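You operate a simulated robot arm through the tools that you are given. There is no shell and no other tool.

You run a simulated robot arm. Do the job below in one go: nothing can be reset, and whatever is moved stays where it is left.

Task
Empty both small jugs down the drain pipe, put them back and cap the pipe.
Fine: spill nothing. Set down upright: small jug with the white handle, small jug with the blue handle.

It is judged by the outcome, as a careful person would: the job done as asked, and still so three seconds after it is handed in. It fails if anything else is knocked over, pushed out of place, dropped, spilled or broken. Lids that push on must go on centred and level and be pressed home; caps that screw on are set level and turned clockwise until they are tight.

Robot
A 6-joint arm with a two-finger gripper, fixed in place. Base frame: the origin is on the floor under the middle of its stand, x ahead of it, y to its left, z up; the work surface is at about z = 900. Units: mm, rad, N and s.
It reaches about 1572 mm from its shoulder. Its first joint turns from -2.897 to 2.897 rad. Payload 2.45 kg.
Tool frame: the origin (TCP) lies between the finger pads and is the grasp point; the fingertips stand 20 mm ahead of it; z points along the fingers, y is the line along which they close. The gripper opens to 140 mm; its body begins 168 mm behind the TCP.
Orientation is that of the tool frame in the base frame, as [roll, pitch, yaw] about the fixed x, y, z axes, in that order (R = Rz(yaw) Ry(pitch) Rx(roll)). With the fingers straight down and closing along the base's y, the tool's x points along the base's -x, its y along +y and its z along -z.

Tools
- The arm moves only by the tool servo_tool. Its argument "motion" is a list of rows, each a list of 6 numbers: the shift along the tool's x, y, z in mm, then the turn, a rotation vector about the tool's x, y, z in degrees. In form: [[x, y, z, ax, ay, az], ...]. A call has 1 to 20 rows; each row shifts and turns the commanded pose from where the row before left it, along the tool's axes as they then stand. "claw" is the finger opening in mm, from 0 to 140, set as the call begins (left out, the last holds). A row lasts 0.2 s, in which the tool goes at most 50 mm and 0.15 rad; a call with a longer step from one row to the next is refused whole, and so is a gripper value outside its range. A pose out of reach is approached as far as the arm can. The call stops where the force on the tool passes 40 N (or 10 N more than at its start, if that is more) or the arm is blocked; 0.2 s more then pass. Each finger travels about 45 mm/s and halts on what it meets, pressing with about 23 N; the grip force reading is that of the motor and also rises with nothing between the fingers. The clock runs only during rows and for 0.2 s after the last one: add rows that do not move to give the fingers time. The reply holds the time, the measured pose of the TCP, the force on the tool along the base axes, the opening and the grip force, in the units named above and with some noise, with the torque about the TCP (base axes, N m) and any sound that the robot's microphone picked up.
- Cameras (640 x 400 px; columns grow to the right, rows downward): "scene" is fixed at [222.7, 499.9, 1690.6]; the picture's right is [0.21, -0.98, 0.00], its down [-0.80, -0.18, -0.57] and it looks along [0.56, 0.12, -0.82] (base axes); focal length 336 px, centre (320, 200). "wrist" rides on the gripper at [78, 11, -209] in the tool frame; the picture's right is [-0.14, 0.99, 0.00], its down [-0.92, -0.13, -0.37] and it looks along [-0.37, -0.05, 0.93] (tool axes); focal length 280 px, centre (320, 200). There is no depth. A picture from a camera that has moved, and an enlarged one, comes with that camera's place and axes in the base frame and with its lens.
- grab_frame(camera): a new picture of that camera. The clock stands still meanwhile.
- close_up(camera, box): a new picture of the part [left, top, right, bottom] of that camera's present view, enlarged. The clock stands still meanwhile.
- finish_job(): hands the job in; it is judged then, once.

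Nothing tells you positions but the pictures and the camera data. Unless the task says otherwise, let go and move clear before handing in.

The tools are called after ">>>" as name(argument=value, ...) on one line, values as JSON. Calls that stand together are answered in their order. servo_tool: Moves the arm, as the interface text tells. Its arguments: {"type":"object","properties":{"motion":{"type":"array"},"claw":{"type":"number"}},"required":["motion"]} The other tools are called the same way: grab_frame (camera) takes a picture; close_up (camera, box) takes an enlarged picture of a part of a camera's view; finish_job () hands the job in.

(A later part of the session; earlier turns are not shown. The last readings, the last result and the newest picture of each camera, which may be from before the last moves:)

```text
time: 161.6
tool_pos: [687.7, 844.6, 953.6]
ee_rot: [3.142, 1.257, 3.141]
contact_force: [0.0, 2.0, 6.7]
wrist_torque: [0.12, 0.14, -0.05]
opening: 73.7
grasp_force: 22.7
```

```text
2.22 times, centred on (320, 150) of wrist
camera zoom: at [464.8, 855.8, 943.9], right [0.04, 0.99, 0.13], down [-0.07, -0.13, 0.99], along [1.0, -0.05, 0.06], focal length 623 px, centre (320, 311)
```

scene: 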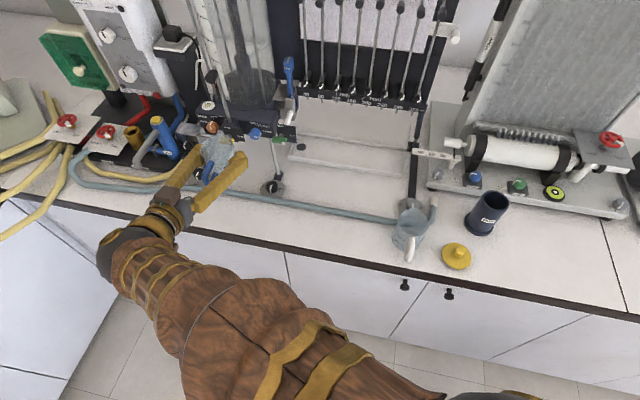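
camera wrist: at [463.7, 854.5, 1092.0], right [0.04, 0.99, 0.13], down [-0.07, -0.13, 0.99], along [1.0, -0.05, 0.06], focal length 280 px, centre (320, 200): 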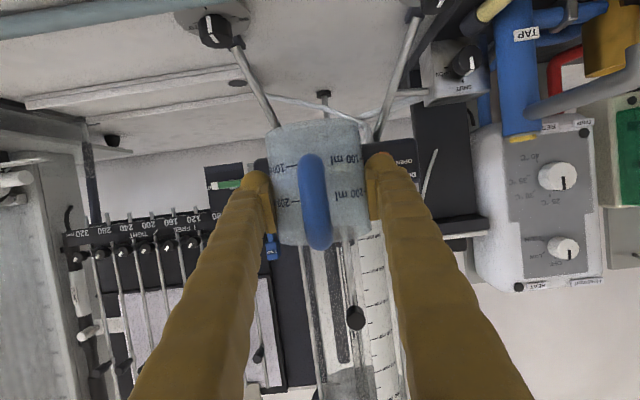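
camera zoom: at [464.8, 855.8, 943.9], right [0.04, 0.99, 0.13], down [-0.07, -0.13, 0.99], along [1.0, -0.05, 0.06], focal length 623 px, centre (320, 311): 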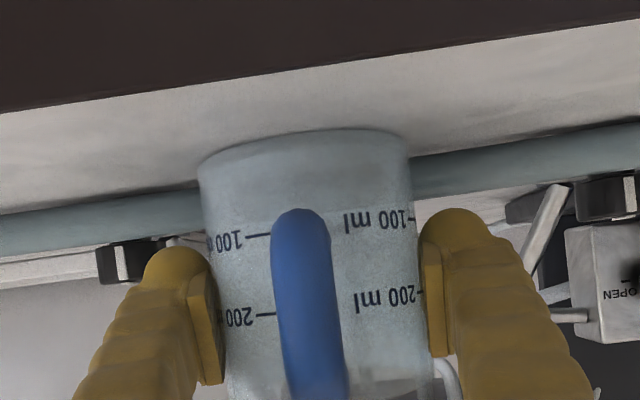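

Touching down at the original place. A tiny bit more seating, then release.

>>> servo_tool(motion=[[0.25, 0, 0.08, 0, 0, 0], [0, 0, 0, 0, 0, 0]])

>>> servo_tool(motion=[[0, 0, 0, 0, 0, 0], [0, 0, 0, 0, 0, 0], [0, 0, 0, 0, 0, 0], [0, 0, 0, 0, 0, 0], [0, 0, 0, 0, 0, 0]], claw=105)

>>> close_up(camera="wrist", box=[200, 60, 440, 240])

>>> close_up(camera="scene", box=[170, 140, 290, 250])

```text
time: 162.2
tool_pos: [688.3, 843.6, 952.7]
ee_rot: [3.141, 1.258, 3.14]
contact_force: [-2.3, -1.0, 9.3]
wrist_torque: [-0.03, 0.37, 0.03]
opening: 73.3
grasp_force: 23.6
```

```text
time: 163.4
tool_pos: [688.8, 845.2, 952.9]
ee_rot: [-3.141, 1.256, 3.14]
contact_force: [-0.2, 0.3, 0.2]
wrist_torque: [0.0, 0.02, 0.02]
opening: 105.0
grasp_force: 0.1
```

```text
2.22 times, centred on (320, 150) of wrist
camera zoom: at [465.2, 856.0, 943.5], right [0.04, 0.99, 0.13], down [-0.07, -0.13, 0.99], along [1.0, -0.05, 0.06], focal length 623 px, centre (320, 311)
```

zoom: 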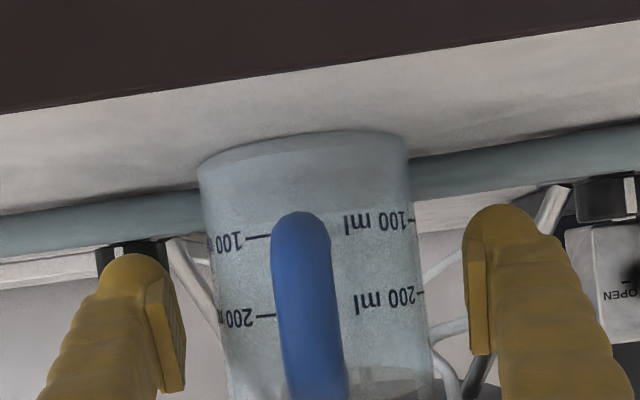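

```text
3.64 times, centred on (230, 195) of scene
camera zoom: at [222.7, 499.9, 1690.6], right [0.21, -0.98, 0.0], down [-0.8, -0.18, -0.57], along [0.56, 0.12, -0.82], focal length 1223 px, centre (647, 218)
```

zoom: 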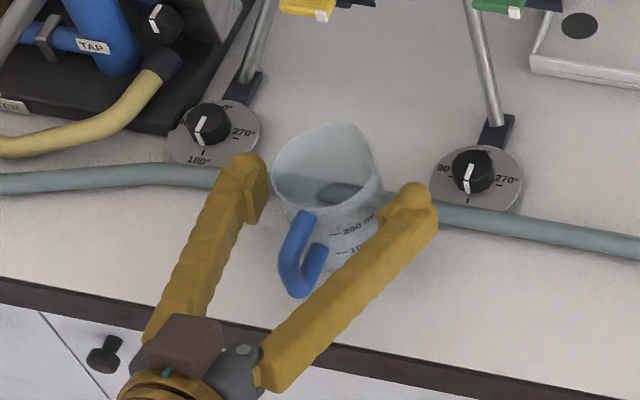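

The blue-handled jug stands upright at its place, empty, and both jugs are within a few millimetres of where they started. I rise clear and head back for the cap.

>>> servo_tool(motion=[[-4.8, 0, -1.55, 0, 0, 0], [-9.5, 0, -3.09, 0, 0, 0], [-14.3, 0, -4.64, 0, 0, 0], [-19, 0, -6.18, 0, 0, 0], [-19, 0, -6.18, 0, 0, 0], [-19, 0, -6.18, 0, 0, 0], [-19, 0, -6.18, 0, 0, 0], [-19, 0, -6.18, 0, 0, 0], [-19, 0, -6.18, 0, 0, 0], [-19, 0, -6.18, 0, 0, 0], [-9.5, 0, -3.09, 0, 0, 0], [0, 0, 0, 0, 0, 0]])

>>> servo_tool(motion=[[0, -20, 0, 0, 0, 0], [0, -30, 0, 0, 0, 0], [0, -35, 0, 0, 0, 0], [0, -35, 0, 0, 0, 0], [0, -35, 0, 0, 0, 0], [0, -35, 0, 0, 0, 0], [0, -35, 0, 0, 0, 0], [0, -35, 0, 0, 0, 0], [0, -35, 0, 0, 0, 0], [0, -35, 0, 0, 0, 0], [0, -35, 0, 0, 0, 0], [0, -35, 0, 0, 0, 0], [0, -35, 0, 0, 0, 0], [0, -35, 0, 0, 0, 0], [0, -35, 0, 0, 0, 0], [0, -35, 0, 0, 0, 0], [0, -35, 0, 0, 0, 0], [0, -20, 0, 0, 0, 0], [0, -10, 0, 0, 0, 0]])

>>> servo_tool(motion=[[0, 0, 0, 0, 8, 0], [0, 0, 0, 0, 8, 0], [0, 0, 0, 0, 8, 0], [0, 0, 0, 0, 8, 0], [0, 0, 0, 0, 8, 0], [0, 0, 0, 0, 8, 0], [0, 0, 0, 0, 8, 0], [0, 0, 0, 0, 8, 0], [0, 0, 0, 0, 8, 0], [0, 0, 0, 0, 0, 0]], claw=60)

>>> grab_frame(camera="scene")

>>> grab_frame(camera="wrist")

```text
time: 166.0
tool_pos: [687.2, 844.3, 1133.0]
ee_rot: [-3.14, 1.257, -3.141]
contact_force: [0.3, 0.5, -0.4]
wrist_torque: [0.01, -0.02, 0.02]
opening: 105.0
grasp_force: 0.1
```

```text
time: 170.0
tool_pos: [687.3, 240.7, 1132.0]
ee_rot: [-3.14, 1.256, -3.139]
contact_force: [-0.2, -0.1, 0.3]
wrist_torque: [0.0, 0.01, 0.01]
opening: 104.9
grasp_force: 0.0
```

```text
time: 172.2
tool_pos: [689.0, 237.7, 1134.8]
ee_rot: [-3.141, -0.002, -3.142]
contact_force: [0.2, -0.1, 0.1]
wrist_torque: [0.02, 0.02, -0.02]
opening: 60.2
grasp_force: 0.0
```

```text
taken
```

scene: 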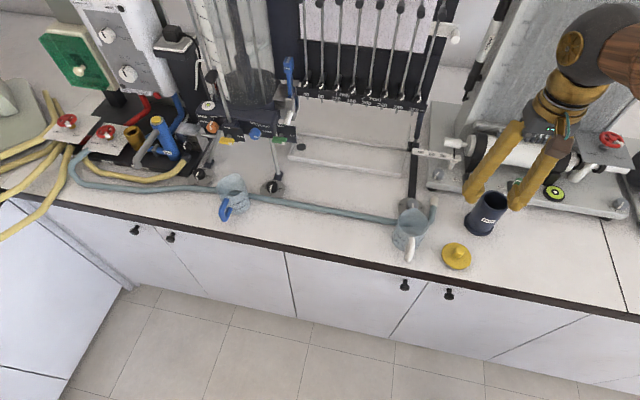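

```text
taken
camera wrist: at [609.7, 250.1, 1343.2], right [0.14, 0.99, 0.0], down [0.92, -0.13, 0.37], along [0.36, -0.05, -0.93], focal length 280 px, centre (320, 200)
```

wrist: 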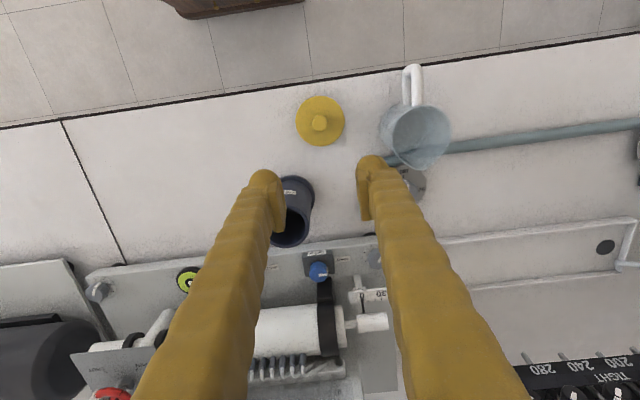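

Both jugs look right. Now I measure the cap and pipe from this vertical pose.

>>> close_up(camera="wrist", box=[285, 85, 355, 155])

>>> close_up(camera="wrist", box=[250, 165, 340, 255])

>>> close_up(camera="scene", box=[382, 195, 446, 275])

>>> close_up(camera="scene", box=[205, 170, 265, 230])

```text
5.71 times, centred on (320, 120) of wrist
camera zoom: at [609.7, 250.1, 1343.2], right [0.14, 0.99, 0.0], down [0.92, -0.13, 0.37], along [0.36, -0.05, -0.93], focal length 1602 px, centre (320, 657)
```

zoom: 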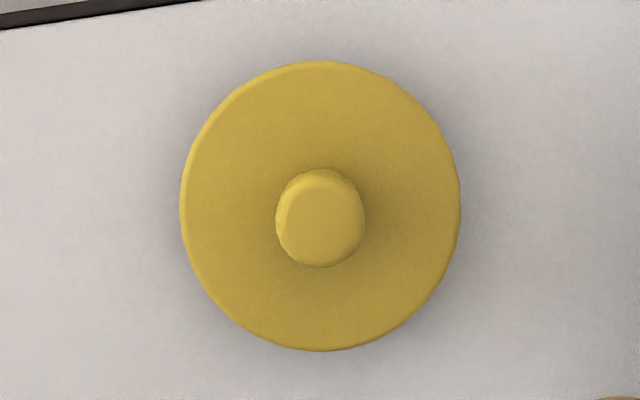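

```text
4.44 times, centred on (295, 210) of wrist
camera zoom: at [609.7, 250.1, 1343.2], right [0.14, 0.99, 0.0], down [0.92, -0.13, 0.37], along [0.36, -0.05, -0.93], focal length 1246 px, centre (431, 156)
```

zoom: 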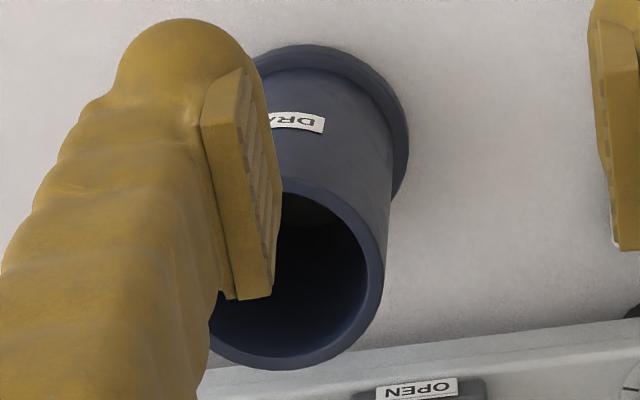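

```text
5.00 times, centred on (414, 235) of scene
camera zoom: at [222.7, 499.9, 1690.6], right [0.21, -0.98, 0.0], down [-0.8, -0.18, -0.57], along [0.56, 0.12, -0.82], focal length 1681 px, centre (-150, 25)
```

zoom: 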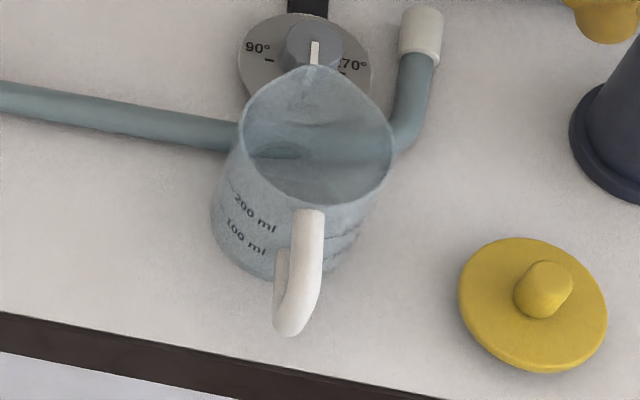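

```text
6.67 times, centred on (235, 200) of scene
camera zoom: at [222.7, 499.9, 1690.6], right [0.21, -0.98, 0.0], down [-0.8, -0.18, -0.57], along [0.56, 0.12, -0.82], focal length 2242 px, centre (887, 200)
```

zoom: 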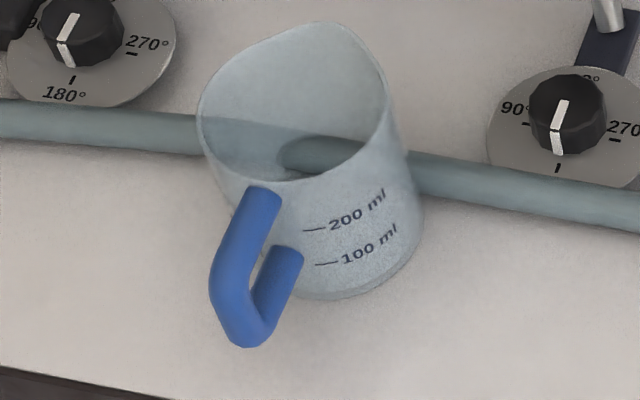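

I check both jugs for remaining liquid from above.

>>> close_up(camera="wrist", box=[370, 60, 460, 180])

>>> close_up(camera="scene", box=[220, 170, 250, 195])

>>> close_up(camera="scene", box=[395, 205, 425, 230])

```text
3.33 times, centred on (415, 120) of wrist
camera zoom: at [609.7, 250.1, 1343.2], right [0.14, 0.99, 0.0], down [0.92, -0.13, 0.37], along [0.36, -0.05, -0.93], focal length 935 px, centre (3, 467)
```

zoom: 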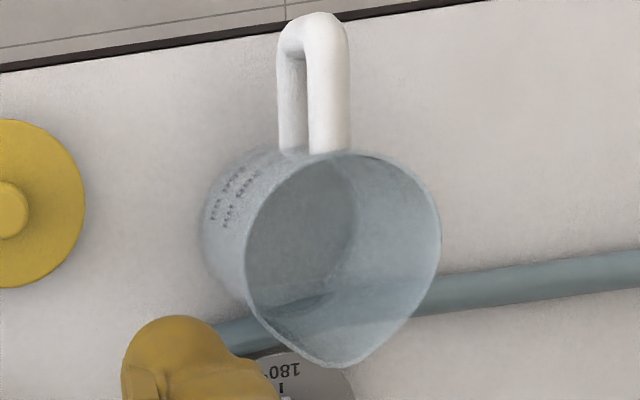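

```text
16.00 times, centred on (235, 182) of scene
camera zoom: at [222.7, 499.9, 1690.6], right [0.21, -0.98, 0.0], down [-0.8, -0.18, -0.57], along [0.56, 0.12, -0.82], focal length 5380 px, centre (1680, 480)
```

zoom: 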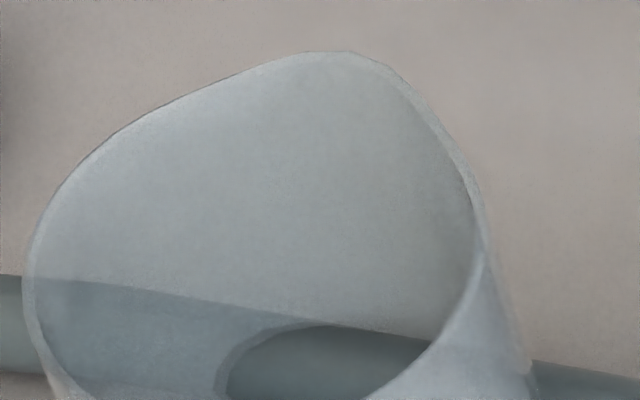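

```text
16.00 times, centred on (410, 218) of scene
camera zoom: at [222.7, 499.9, 1690.6], right [0.21, -0.98, 0.0], down [-0.8, -0.18, -0.57], along [0.56, 0.12, -0.82], focal length 5380 px, centre (-1120, -80)
```

zoom: 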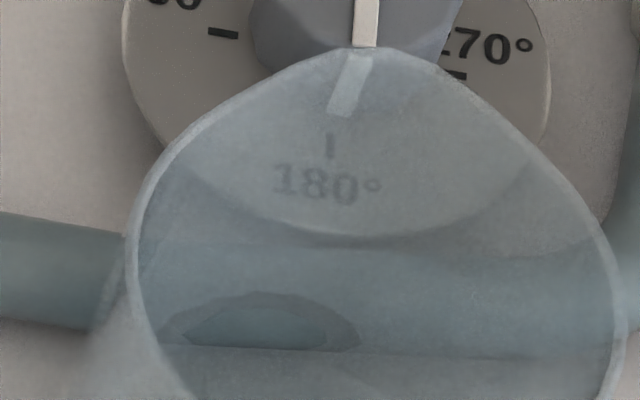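

Both jugs are empty and standing. The cap's knob is at about (654, 244); I centre the gripper above it and go down partway to check.

>>> servo_tool(motion=[[4.2, 0.6, 4, 0, 0, 0], [4.2, 0.6, 16, 0, 0, 0], [4.2, 0.6, 16, 0, 0, 0], [4.2, 0.6, 16, 0, 0, 0], [4.2, 0.6, 16, 0, 0, 0], [4.2, 0.6, 16, 0, 0, 0], [4.2, 0.6, 16, 0, 0, 0], [4.2, 0.6, 16, 0, 0, 0], [0, 0, 16, 0, 0, 0], [0, 0, 4, 0, 0, 0], [0, 0, 0, 0, 0, 0]])

>>> close_up(camera="wrist", box=[260, 110, 380, 230])

>>> close_up(camera="scene", box=[400, 190, 520, 290])

```text
time: 174.6
tool_pos: [653.2, 241.7, 997.9]
ee_rot: [3.14, -0.001, -3.141]
contact_force: [0.0, -0.8, -0.4]
wrist_torque: [-0.01, 0.01, 0.0]
opening: 60.1
grasp_force: 0.2
```

```text
3.33 times, centred on (320, 170) of wrist
camera zoom: at [575.2, 254.5, 1206.5], right [0.14, 0.99, 0.0], down [0.92, -0.13, 0.37], along [0.37, -0.05, -0.93], focal length 935 px, centre (320, 300)
```

zoom: 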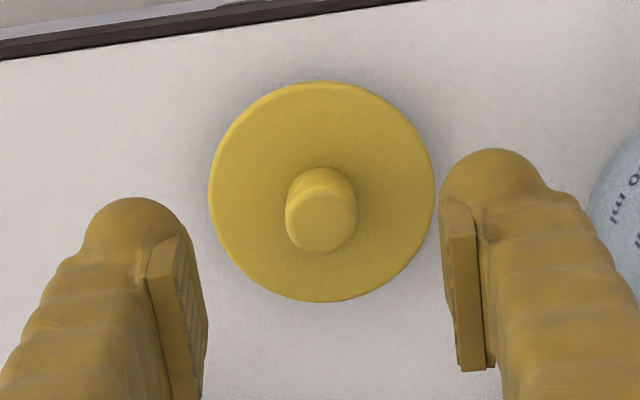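

```text
4.00 times, centred on (460, 240) of scene
camera zoom: at [222.7, 499.9, 1690.6], right [0.21, -0.98, 0.0], down [-0.8, -0.18, -0.57], along [0.56, 0.12, -0.82], focal length 1345 px, centre (-240, 40)
```

zoom: 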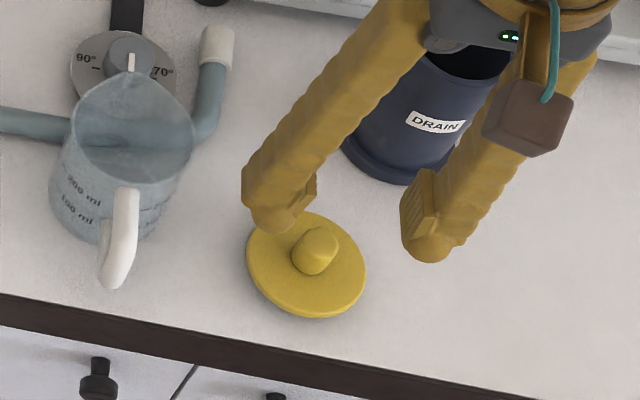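

Knob is centred between the fingers. I lower to just above the disc.

>>> servo_tool(motion=[[-1, 0, 8, 0, 0, 0], [0, 0, 10, 0, 0, 0], [0, 0, 10, 0, 0, 0], [0, 0, 10, 0, 0, 0], [0, 0, 8, 0, 0, 0], [0, 0, 5, 0, 0, 0], [0, 0, 0, 0, 0, 0]], claw=50)

>>> close_up(camera="wrist", box=[260, 110, 380, 230])

>>> close_up(camera="scene", box=[420, 210, 500, 280])

```text
time: 176.2
tool_pos: [654.7, 242.5, 947.5]
ee_rot: [3.142, 0.0, -3.141]
contact_force: [-0.2, 0.6, 0.4]
wrist_torque: [0.03, -0.03, -0.01]
opening: 49.9
grasp_force: 0.0
```

```text
3.33 times, centred on (320, 170) of wrist
camera zoom: at [576.8, 255.5, 1155.1], right [0.14, 0.99, 0.0], down [0.92, -0.13, 0.37], along [0.36, -0.05, -0.93], focal length 935 px, centre (320, 300)
```

zoom: 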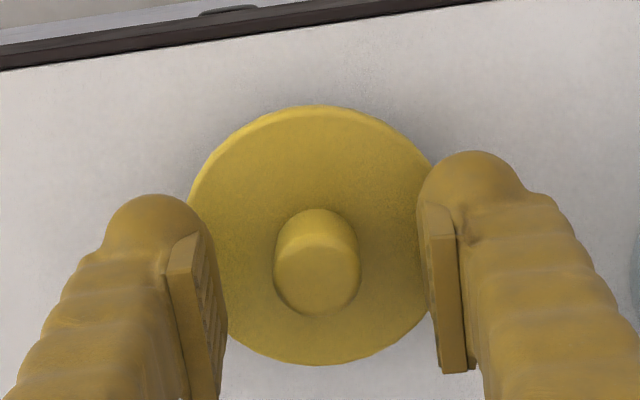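

```text
5.71 times, centred on (460, 245) of scene
camera zoom: at [222.7, 499.9, 1690.6], right [0.21, -0.98, 0.0], down [-0.8, -0.18, -0.57], along [0.56, 0.12, -0.82], focal length 1921 px, centre (-480, -57)
```

zoom: 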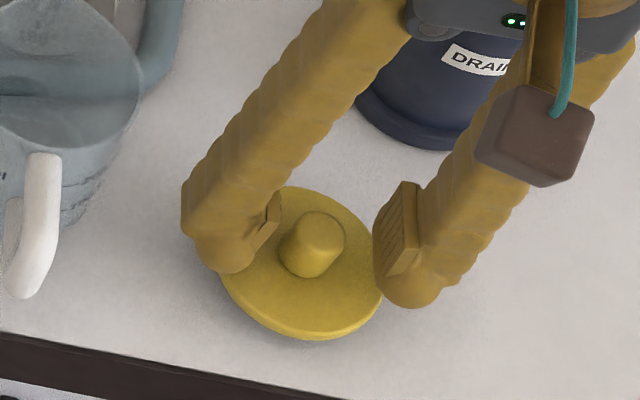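

>>> servo_tool(motion=[[0.8, -0.8, 3, 0, 0, 0], [0, 0, 3, 0, 0, 0], [0, 0, 1, 0, 0, 0], [0, 0, 0, 0, 0, 0]])

>>> close_up(camera="scene", box=[430, 220, 490, 275])

```text
time: 177.2
tool_pos: [655.0, 242.7, 940.0]
ee_rot: [-3.141, 0.0, -3.14]
contact_force: [0.1, -0.4, -0.2]
wrist_torque: [-0.01, 0.03, 0.0]
opening: 49.9
grasp_force: 0.2
```

```text
7.27 times, centred on (460, 248) of scene
camera zoom: at [222.7, 499.9, 1690.6], right [0.21, -0.98, 0.0], down [-0.8, -0.18, -0.57], along [0.56, 0.12, -0.82], focal length 2445 px, centre (-698, -146)
```

zoom: 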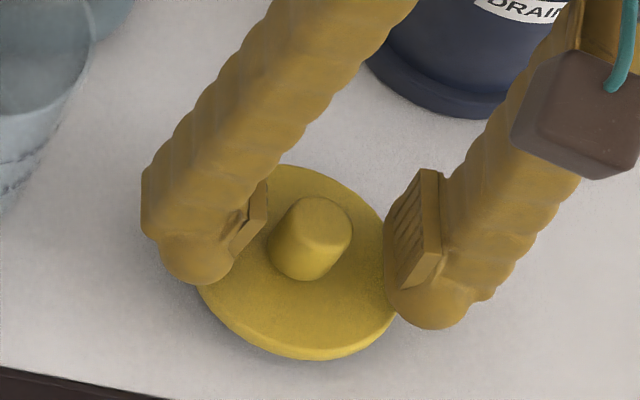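

>>> servo_tool(motion=[[0, 0, 1, 0, 0, 0], [0, 0, 1, 0, 0, 0], [0, 0, 0, 0, 0, 0]])

>>> servo_tool(motion=[[0, 0, 0, 0, 0, 0], [0, 0, 0, 0, 0, 0], [0, 0, 0, 0, 0, 0], [0, 0, 0, 0, 0, 0], [0, 0, 0, 0, 0, 0], [0, 0, 0, 0, 0, 0]], claw=5)

>>> close_up(camera="wrist", box=[260, 130, 380, 250])

>>> close_up(camera="scene", box=[430, 220, 490, 275])

```text
time: 178.0
tool_pos: [654.7, 243.1, 937.4]
ee_rot: [3.141, 0.0, -3.14]
contact_force: [0.3, -2.3, 4.8]
wrist_torque: [-0.04, -0.02, 0.04]
opening: 50.2
grasp_force: 0.1
```

```text
time: 179.4
tool_pos: [654.4, 242.6, 937.3]
ee_rot: [3.141, 0.0, -3.14]
contact_force: [2.5, 3.8, 18.8]
wrist_torque: [0.02, -0.05, -0.04]
opening: 19.4
grasp_force: 23.3
```

```text
3.33 times, centred on (320, 190) of wrist
camera zoom: at [576.0, 255.0, 1147.0], right [0.14, 0.99, 0.0], down [0.92, -0.13, 0.37], along [0.37, -0.05, -0.93], focal length 935 px, centre (320, 233)
```

zoom: 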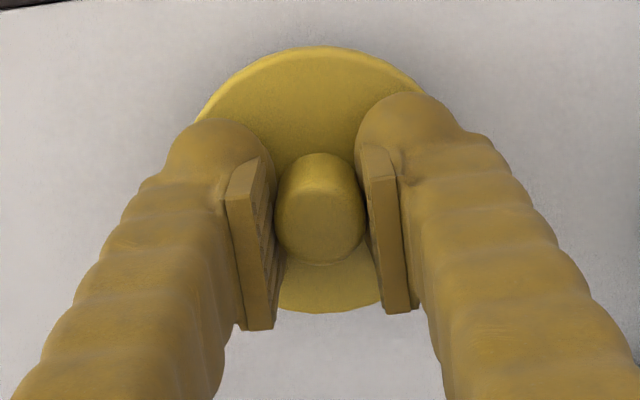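

```text
7.27 times, centred on (460, 248) of scene
camera zoom: at [222.7, 499.9, 1690.6], right [0.21, -0.98, 0.0], down [-0.8, -0.18, -0.57], along [0.56, 0.12, -0.82], focal length 2445 px, centre (-698, -146)
```

zoom: 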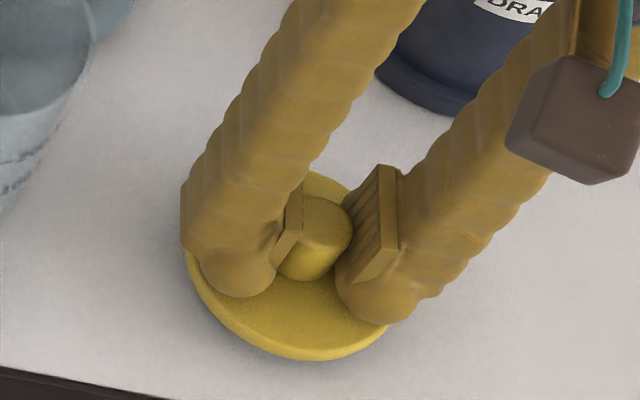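

Gripped the knob (19 mm) with the fingertips resting on the disc. Lifting slowly.

>>> servo_tool(motion=[[0, 0, -1, 0, 0, 0], [0, 0, -3, 0, 0, 0], [0, 0, -5, 0, 0, 0], [0, 0, -6, 0, 0, 0], [0, 0, -5, 0, 0, 0], [0, 0, 0, 0, 0, 0]])

>>> close_up(camera="wrist", box=[260, 130, 380, 250])

>>> close_up(camera="scene", box=[430, 210, 490, 265])

```text
time: 180.8
tool_pos: [655.0, 241.8, 957.0]
ee_rot: [3.141, -0.001, 3.139]
contact_force: [-0.1, -1.1, -0.1]
wrist_torque: [0.02, 0.01, 0.01]
opening: 19.6
grasp_force: 22.6
```

```text
3.33 times, centred on (320, 190) of wrist
camera zoom: at [576.2, 254.2, 1166.9], right [0.14, 0.99, 0.0], down [0.92, -0.13, 0.37], along [0.37, -0.05, -0.93], focal length 935 px, centre (320, 233)
```

zoom: 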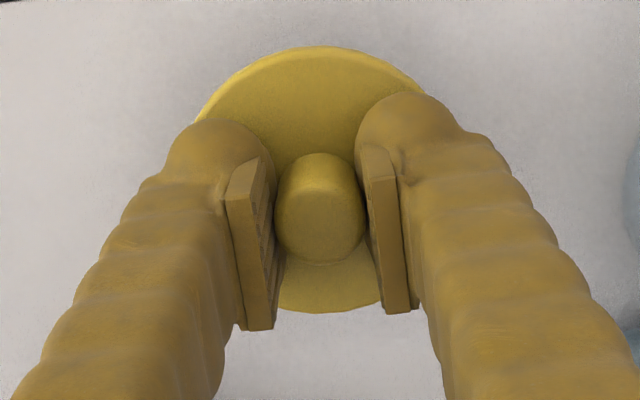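

```text
7.27 times, centred on (460, 238) of scene
camera zoom: at [222.7, 499.9, 1690.6], right [0.21, -0.98, 0.0], down [-0.8, -0.18, -0.57], along [0.56, 0.12, -0.82], focal length 2445 px, centre (-698, -73)
```

zoom: 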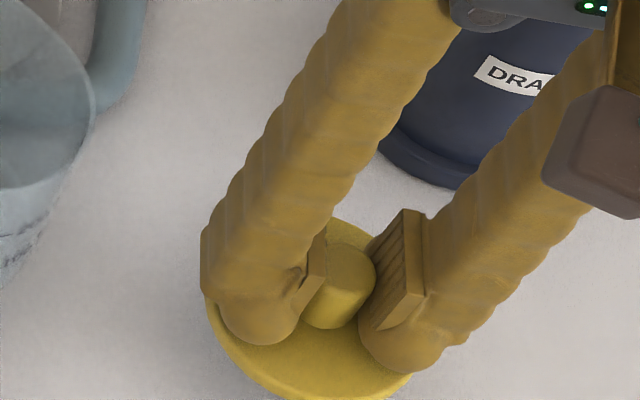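

The cap came up level and unchanged in the grip. I raise it and step aside to get an unobstructed view of the pipe mouth for precise alignment.

>>> servo_tool(motion=[[0, 0, -10, 0, 0, 0], [0, 0, -20, 0, 0, 0], [0, 0, -25, 0, 0, 0], [0, 0, -25, 0, 0, 0], [0, 0, -25, 0, 0, 0], [0, 0, -25, 0, 0, 0], [0, 0, -25, 0, 0, 0], [0, 0, -15, 0, 0, 0], [0, 15, 0, 0, 0, 0], [0, 25, 0, 0, 0, 0], [0, 25, 0, 0, 0, 0], [0, 25, 0, 0, 0, 0], [0, 25, 0, 0, 0, 0], [0, 25, 0, 0, 0, 0], [0, 15, 0, 0, 0, 0], [0, 0, 0, 0, 0, 0], [0, 0, 0, 0, 0, 0]])

>>> grab_frame(camera="wrist")

```text
time: 184.4
tool_pos: [654.7, 397.1, 1126.7]
ee_rot: [3.14, -0.002, 3.141]
contact_force: [0.1, 0.2, -0.2]
wrist_torque: [-0.01, -0.02, 0.0]
opening: 19.5
grasp_force: 22.7
```

```text
taken
camera wrist: at [577.0, 410.0, 1336.5], right [0.14, 0.99, 0.0], down [0.92, -0.13, 0.37], along [0.36, -0.05, -0.93], focal length 280 px, centre (320, 200)
```

wrist: 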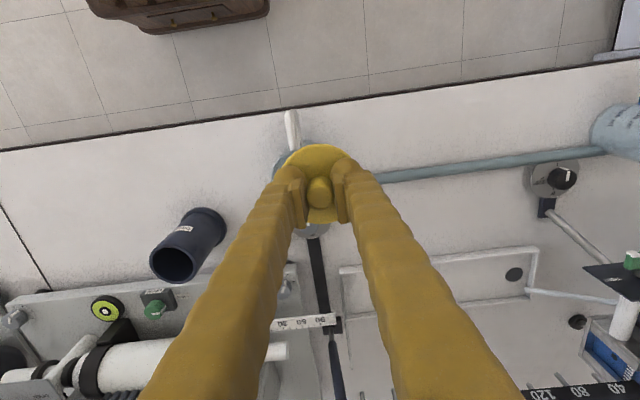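

>>> close_up(camera="wrist", box=[140, 230, 210, 290])

>>> close_up(camera="wrist", box=[270, 130, 370, 240])

```text
6.67 times, centred on (175, 260) of wrist
camera zoom: at [577.0, 410.0, 1336.5], right [0.14, 0.99, 0.0], down [0.92, -0.13, 0.37], along [0.36, -0.05, -0.93], focal length 1869 px, centre (1287, -200)
```

zoom: 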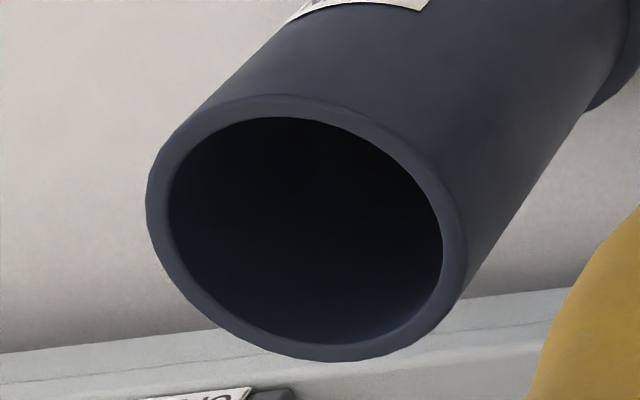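

```text
3.64 times, centred on (320, 185) of wrist
camera zoom: at [577.0, 410.0, 1336.5], right [0.14, 0.99, 0.0], down [0.92, -0.13, 0.37], along [0.36, -0.05, -0.93], focal length 1020 px, centre (320, 254)
```

zoom: 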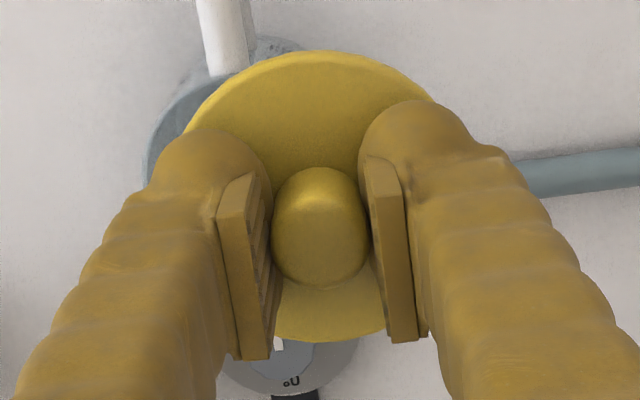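

The pipe centre comes out at (771.2, 180.8), rim height 1015.5. I carry the cap over it.

>>> servo_tool(motion=[[-4.82, -9.1, 0, 0, 0, 0], [-9.64, -18.18, 0, 0, 0, 0], [-9.64, -18.18, 0, 0, 0, 0], [-9.64, -18.18, 0, 0, 0, 0], [-9.64, -18.18, 0, 0, 0, 0], [-9.64, -18.18, 0, 0, 0, 0], [-9.64, -18.18, 0, 0, 0, 0], [-9.64, -18.18, 0, 0, 0, 0], [-9.64, -18.18, 0, 0, 0, 0], [-9.64, -18.18, 0, 0, 0, 0], [-9.64, -18.18, 0, 0, 0, 0], [-9.64, -18.18, 0, 0, 0, 0], [-4.82, -9.1, 0, 0, 0, 0], [0, 0, 0, 0, 0, 0], [0, 0, 0, 0, 0, 0]])

>>> close_up(camera="wrist", box=[260, 100, 380, 220])

>>> close_up(camera="scene", box=[440, 130, 560, 250])

```text
time: 187.6
tool_pos: [771.1, 179.3, 1127.9]
ee_rot: [3.141, 0.0, 3.141]
contact_force: [-0.6, 0.4, 0.2]
wrist_torque: [0.03, -0.02, 0.0]
opening: 19.5
grasp_force: 23.1
```

```text
3.33 times, centred on (320, 160) of wrist
camera zoom: at [692.5, 192.1, 1336.7], right [0.14, 0.99, 0.0], down [0.92, -0.13, 0.37], along [0.36, -0.05, -0.93], focal length 935 px, centre (320, 333)
```

zoom: 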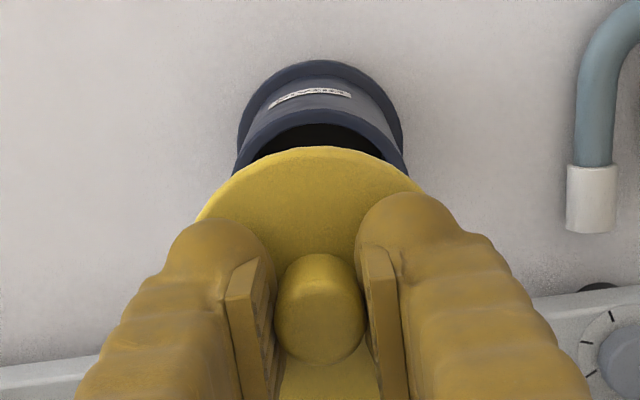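

```text
3.33 times, centred on (500, 190) of scene
camera zoom: at [222.7, 499.9, 1690.6], right [0.21, -0.98, 0.0], down [-0.8, -0.18, -0.57], along [0.56, 0.12, -0.82], focal length 1121 px, centre (-280, 233)
```

zoom: 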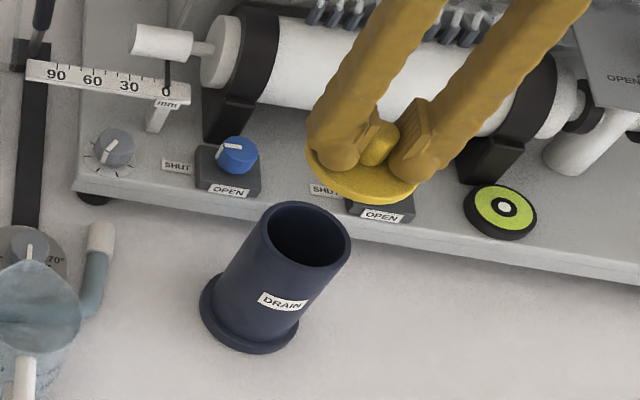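

>>> close_up(camera="wrist", box=[285, 110, 355, 160])

```text
8.00 times, centred on (320, 135) of wrist
camera zoom: at [692.5, 192.1, 1336.7], right [0.14, 0.99, 0.0], down [0.92, -0.13, 0.37], along [0.36, -0.05, -0.93], focal length 2243 px, centre (320, 720)
```

zoom: 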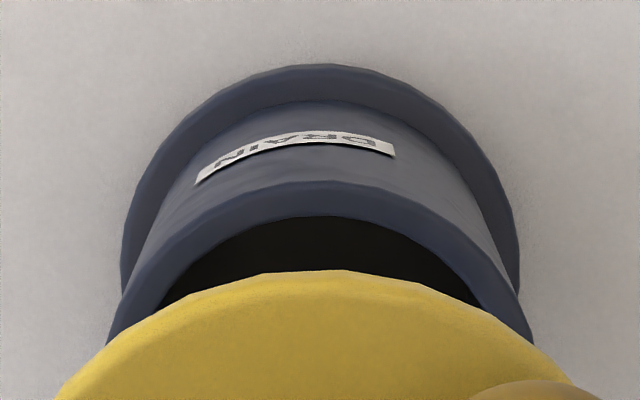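

Alignment in x agrees within half a millimetre. I double-check the lateral centring of the disc against the pipe.

>>> close_up(camera="wrist", box=[270, 130, 320, 180])

>>> close_up(camera="wrist", box=[320, 130, 370, 180])

>>> close_up(camera="wrist", box=[290, 160, 350, 220])

```text
8.00 times, centred on (295, 155) of wrist
camera zoom: at [692.5, 192.1, 1336.7], right [0.14, 0.99, 0.0], down [0.92, -0.13, 0.37], along [0.36, -0.05, -0.93], focal length 2243 px, centre (520, 560)
```

zoom: 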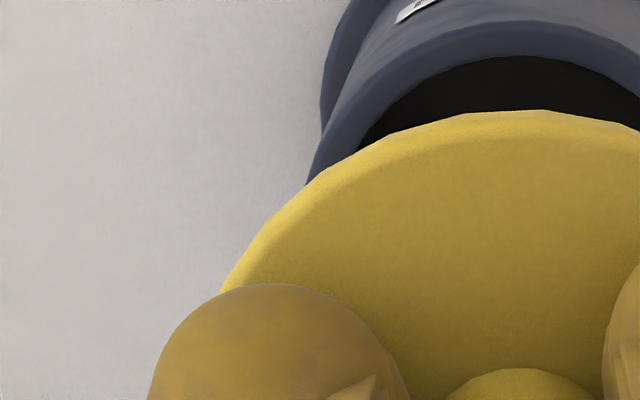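

```text
8.00 times, centred on (345, 155) of wrist
camera zoom: at [692.5, 192.1, 1336.7], right [0.14, 0.99, 0.0], down [0.92, -0.13, 0.37], along [0.36, -0.05, -0.93], focal length 2243 px, centre (120, 560)
```

zoom: 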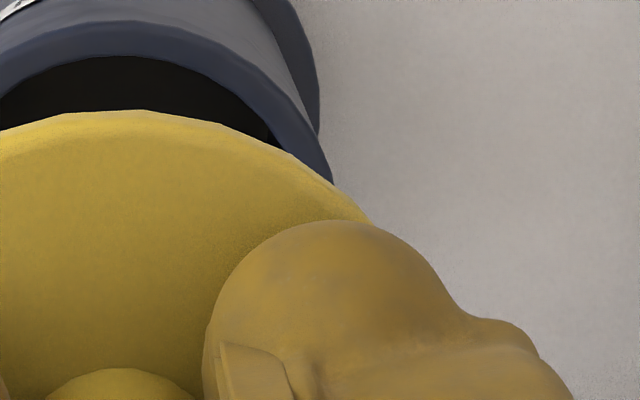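

```text
6.67 times, centred on (320, 190) of wrist
camera zoom: at [692.5, 192.1, 1336.7], right [0.14, 0.99, 0.0], down [0.92, -0.13, 0.37], along [0.36, -0.05, -0.93], focal length 1869 px, centre (320, 267)
```

zoom: 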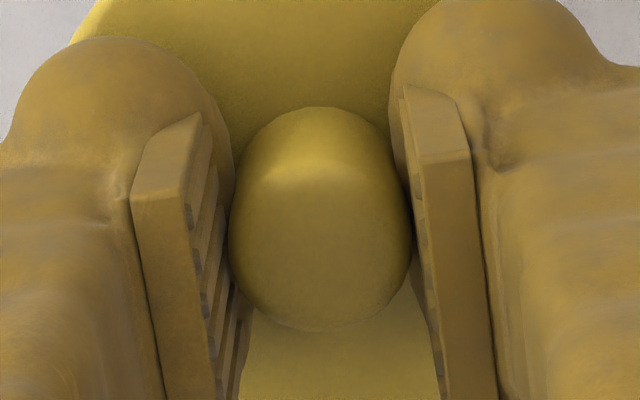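

Centred within about 0.3 mm. Lowering the cap to just above the mouth.

>>> servo_tool(motion=[[0, -0.3, 5, 0, 0, 0], [0, 0, 10, 0, 0, 0], [0, 0, 10, 0, 0, 0], [0, 0, 10, 0, 0, 0], [0, 0, 10, 0, 0, 0], [0, 0, 10, 0, 0, 0], [0, 0, 5, 0, 0, 0], [0, 0, 3, 0, 0, 0], [0, 0, 0, 0, 0, 0], [0, 0, 0, 0, 0, 0]])

>>> close_up(camera="wrist", box=[270, 120, 370, 220])

>>> close_up(camera="scene", box=[460, 160, 530, 230])

```text
time: 189.8
tool_pos: [770.1, 178.3, 1063.8]
ee_rot: [3.141, 0.001, 3.141]
contact_force: [-0.3, 0.2, -0.8]
wrist_torque: [-0.05, -0.03, 0.0]
opening: 19.1
grasp_force: 22.9
```

```text
4.00 times, centred on (320, 170) of wrist
camera zoom: at [691.8, 190.9, 1273.2], right [0.14, 0.99, 0.0], down [0.92, -0.13, 0.37], along [0.37, -0.05, -0.93], focal length 1122 px, centre (320, 320)
```

zoom: 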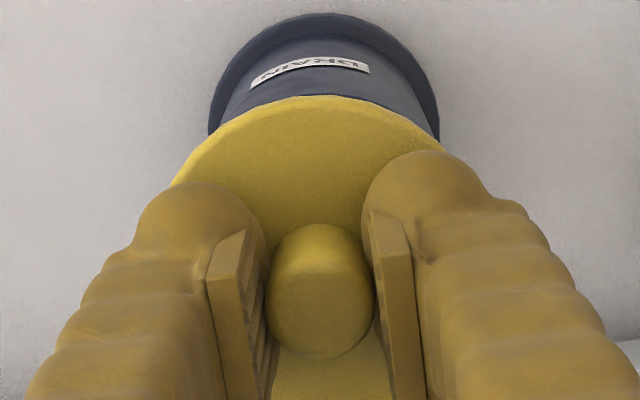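

```text
5.71 times, centred on (495, 195) of scene
camera zoom: at [222.7, 499.9, 1690.6], right [0.21, -0.98, 0.0], down [-0.8, -0.18, -0.57], along [0.56, 0.12, -0.82], focal length 1921 px, centre (-680, 229)
```

zoom: 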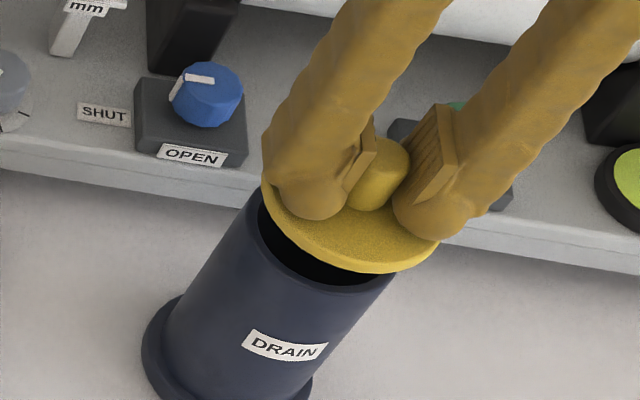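

The arm drifted by under a millimetre; I correct that and go down slowly, watching the force.

>>> servo_tool(motion=[[-0.8, 0.6, 0, 0, 0, 0], [0, 0, 1, 0, 0, 0], [0, 0, 1, 0, 0, 0], [0, 0, 1, 0, 0, 0], [0, 0, 1, 0, 0, 0], [0, 0, 1, 0, 0, 0], [0, 0, 1, 0, 0, 0], [0, 0, 0, 0, 0, 0]])

>>> close_up(camera="wrist", box=[270, 120, 370, 220])

>>> close_up(camera="scene", box=[470, 170, 520, 220])

```text
time: 191.6
tool_pos: [770.6, 180.0, 1058.6]
ee_rot: [-3.14, 0.001, -3.141]
contact_force: [0.0, -0.2, 0.1]
wrist_torque: [0.02, 0.0, -0.01]
opening: 19.8
grasp_force: 23.5
```

```text
4.00 times, centred on (320, 170) of wrist
camera zoom: at [692.4, 191.7, 1267.5], right [0.14, 0.99, 0.0], down [0.92, -0.13, 0.37], along [0.36, -0.05, -0.93], focal length 1122 px, centre (320, 320)
```

zoom: 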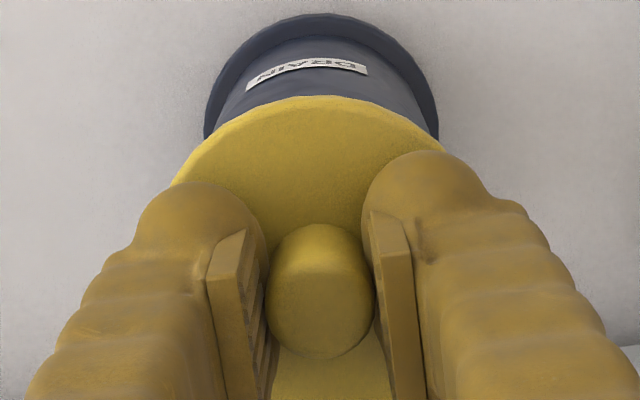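

```text
8.00 times, centred on (495, 195) of scene
camera zoom: at [222.7, 499.9, 1690.6], right [0.21, -0.98, 0.0], down [-0.8, -0.18, -0.57], along [0.56, 0.12, -0.82], focal length 2690 px, centre (-1080, 240)
```

zoom: 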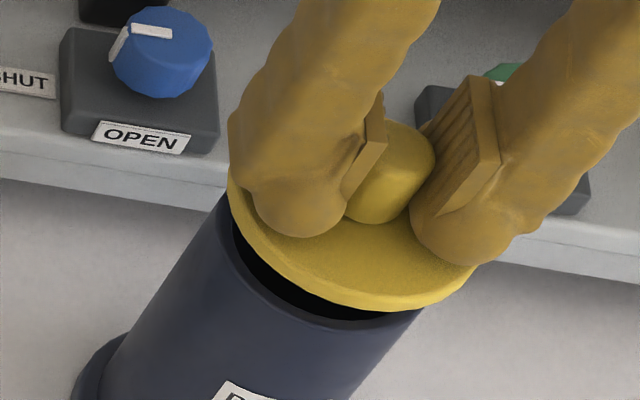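

>>> servo_tool(motion=[[0, 0, 1, 0, 0, 0], [0, 0, 1, 0, 0, 0], [0, 0, 1, 0, 0, 0], [0, 0, 1, 0, 0, 0], [0, 0, 1, 0, 0, 0], [0, 0, 1, 0, 0, 0], [0, 0, 1, 0, 0, 0], [0, 0, 1, 0, 0, 0], [0, 0, 0, 0, 0, 0]])

>>> close_up(camera="wrist", box=[270, 120, 370, 220])

>>> close_up(camera="scene", box=[470, 170, 520, 220])

```text
time: 193.6
tool_pos: [771.0, 179.2, 1049.4]
ee_rot: [3.141, -0.001, 3.142]
contact_force: [-0.2, 0.1, 0.1]
wrist_torque: [0.0, 0.01, 0.02]
opening: 19.5
grasp_force: 23.1
```

```text
4.00 times, centred on (320, 170) of wrist
camera zoom: at [692.8, 191.8, 1259.3], right [0.14, 0.99, 0.0], down [0.92, -0.13, 0.37], along [0.36, -0.05, -0.93], focal length 1122 px, centre (320, 320)
```

zoom: 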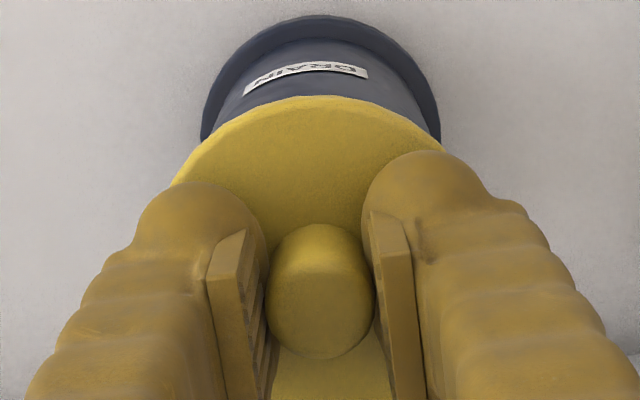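

```text
8.00 times, centred on (495, 195) of scene
camera zoom: at [222.7, 499.9, 1690.6], right [0.21, -0.98, 0.0], down [-0.8, -0.18, -0.57], along [0.56, 0.12, -0.82], focal length 2690 px, centre (-1080, 240)
```

zoom: 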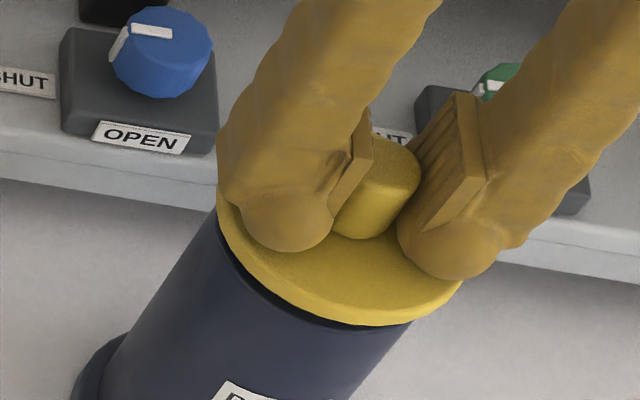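

The plug has entered the mouth without contact. Continuing down slowly.

>>> servo_tool(motion=[[0, 0, 1, 0, 0, 0], [0, 0, 1, 0, 0, 0], [0, 0, 1, 0, 0, 0], [0, 0, 1, 0, 0, 0], [0, 0, 0, 0, 0, 0]])

>>> servo_tool(motion=[[0, 0, 0.5, 0, 0, 0], [0, 0, 0.5, 0, 0, 0], [0, 0, 0.5, 0, 0, 0], [0, 0, 0.5, 0, 0, 0], [0, 0, 0, 0, 0, 0]])

>>> close_up(camera="scene", box=[470, 170, 520, 220])

>>> close_up(camera="wrist", box=[270, 120, 370, 220])

```text
time: 194.8
tool_pos: [770.9, 179.7, 1045.3]
ee_rot: [3.142, 0.0, -3.142]
contact_force: [0.4, 0.8, -1.0]
wrist_torque: [0.02, -0.01, -0.01]
opening: 19.4
grasp_force: 23.2
```

```text
time: 196.0
tool_pos: [770.2, 180.6, 1043.2]
ee_rot: [-3.141, 0.0, -3.141]
contact_force: [0.4, 0.5, -0.3]
wrist_torque: [-0.01, 0.01, -0.01]
opening: 19.4
grasp_force: 23.1
```

```text
8.00 times, centred on (495, 195) of scene
camera zoom: at [222.7, 499.9, 1690.6], right [0.21, -0.98, 0.0], down [-0.8, -0.18, -0.57], along [0.56, 0.12, -0.82], focal length 2690 px, centre (-1080, 240)
```

zoom: 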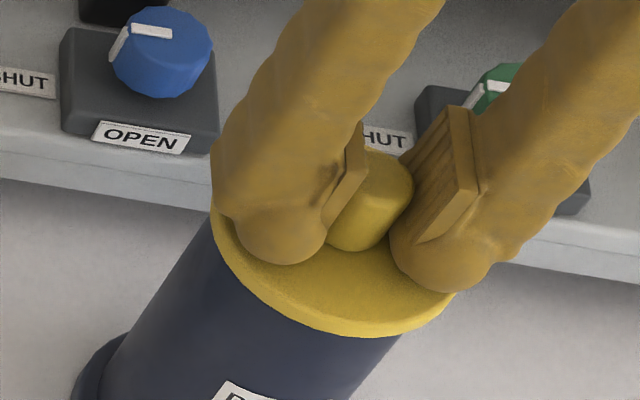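

```text
4.00 times, centred on (320, 170) of wrist
camera zoom: at [692.4, 191.3, 1253.5], right [0.14, 0.99, 0.0], down [0.92, -0.13, 0.37], along [0.36, -0.05, -0.93], focal length 1122 px, centre (320, 320)
```

zoom: 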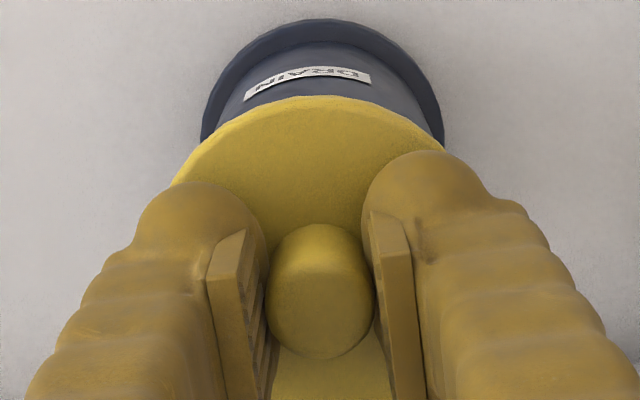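

>>> servo_tool(motion=[[0, 0, 0.5, 0, 0, 0], [0, 0, 0.5, 0, 0, 0], [0, 0, 0.5, 0, 0, 0], [0, 0, 0, 0, 0, 0]])

>>> servo_tool(motion=[[0, 0, 0.5, 0, 0, 0], [0, 0, 0.5, 0, 0, 0], [0, 0, 0.5, 0, 0, 0], [0, 0, 0, 0, 0, 0]])

>>> close_up(camera="scene", box=[470, 170, 520, 220])

```text
time: 197.0
tool_pos: [770.6, 179.1, 1043.8]
ee_rot: [3.142, 0.0, -3.142]
contact_force: [0.3, -0.1, -0.1]
wrist_torque: [-0.02, -0.03, -0.03]
opening: 19.7
grasp_force: 23.1
```

```text
time: 198.0
tool_pos: [771.3, 178.4, 1041.7]
ee_rot: [-3.141, 0.002, 3.14]
contact_force: [-5.4, 0.1, 25.6]
wrist_torque: [-0.02, 0.09, 0.03]
opening: 19.3
grasp_force: 22.6
```

```text
8.00 times, centred on (495, 195) of scene
camera zoom: at [222.7, 499.9, 1690.6], right [0.21, -0.98, 0.0], down [-0.8, -0.18, -0.57], along [0.56, 0.12, -0.82], focal length 2690 px, centre (-1080, 240)
```

zoom: 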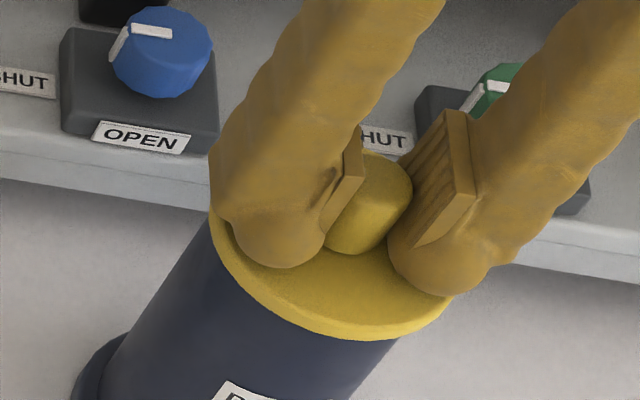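

Firm contact at the height where the disc should sit on the rim. I press further to make sure it is home.

>>> servo_tool(motion=[[0, 0, 0.5, 0, 0, 0], [0, 0, 0.5, 0, 0, 0], [0, 0, 0.5, 0, 0, 0], [0, 0, 0.5, 0, 0, 0], [0, 0, 0, 0, 0, 0]])

>>> close_up(camera="scene", box=[470, 170, 520, 220])

>>> close_up(camera="wrist", box=[270, 120, 370, 220])

```text
time: 198.6
tool_pos: [771.7, 177.9, 1042.9]
ee_rot: [-3.141, 0.001, 3.141]
contact_force: [-1.2, -0.7, 6.7]
wrist_torque: [-0.03, 0.22, 0.04]
opening: 19.6
grasp_force: 22.8
stopped in row 3: the force on the tool passed its limit at 41 N (the readings are from after the stop); the commanded pose is now the measured one
```

```text
8.00 times, centred on (495, 195) of scene
camera zoom: at [222.7, 499.9, 1690.6], right [0.21, -0.98, 0.0], down [-0.8, -0.18, -0.57], along [0.56, 0.12, -0.82], focal length 2690 px, centre (-1080, 240)
```

zoom: 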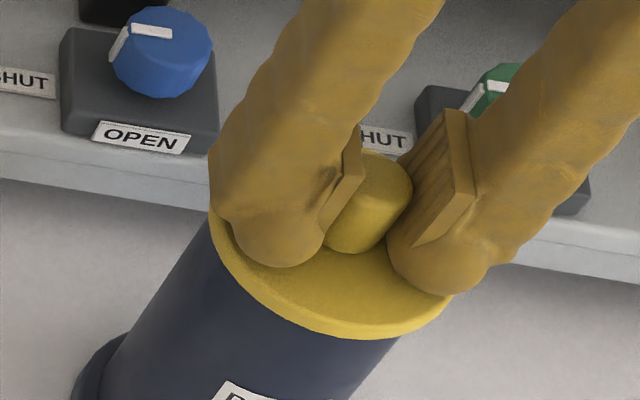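

```text
4.00 times, centred on (320, 170) of wrist
camera zoom: at [692.3, 191.1, 1251.2], right [0.14, 0.99, 0.0], down [0.92, -0.13, 0.37], along [0.37, -0.05, -0.93], focal length 1122 px, centre (320, 320)
```

zoom: 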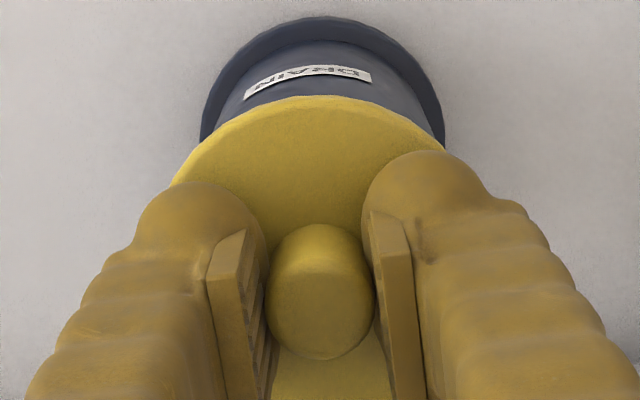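

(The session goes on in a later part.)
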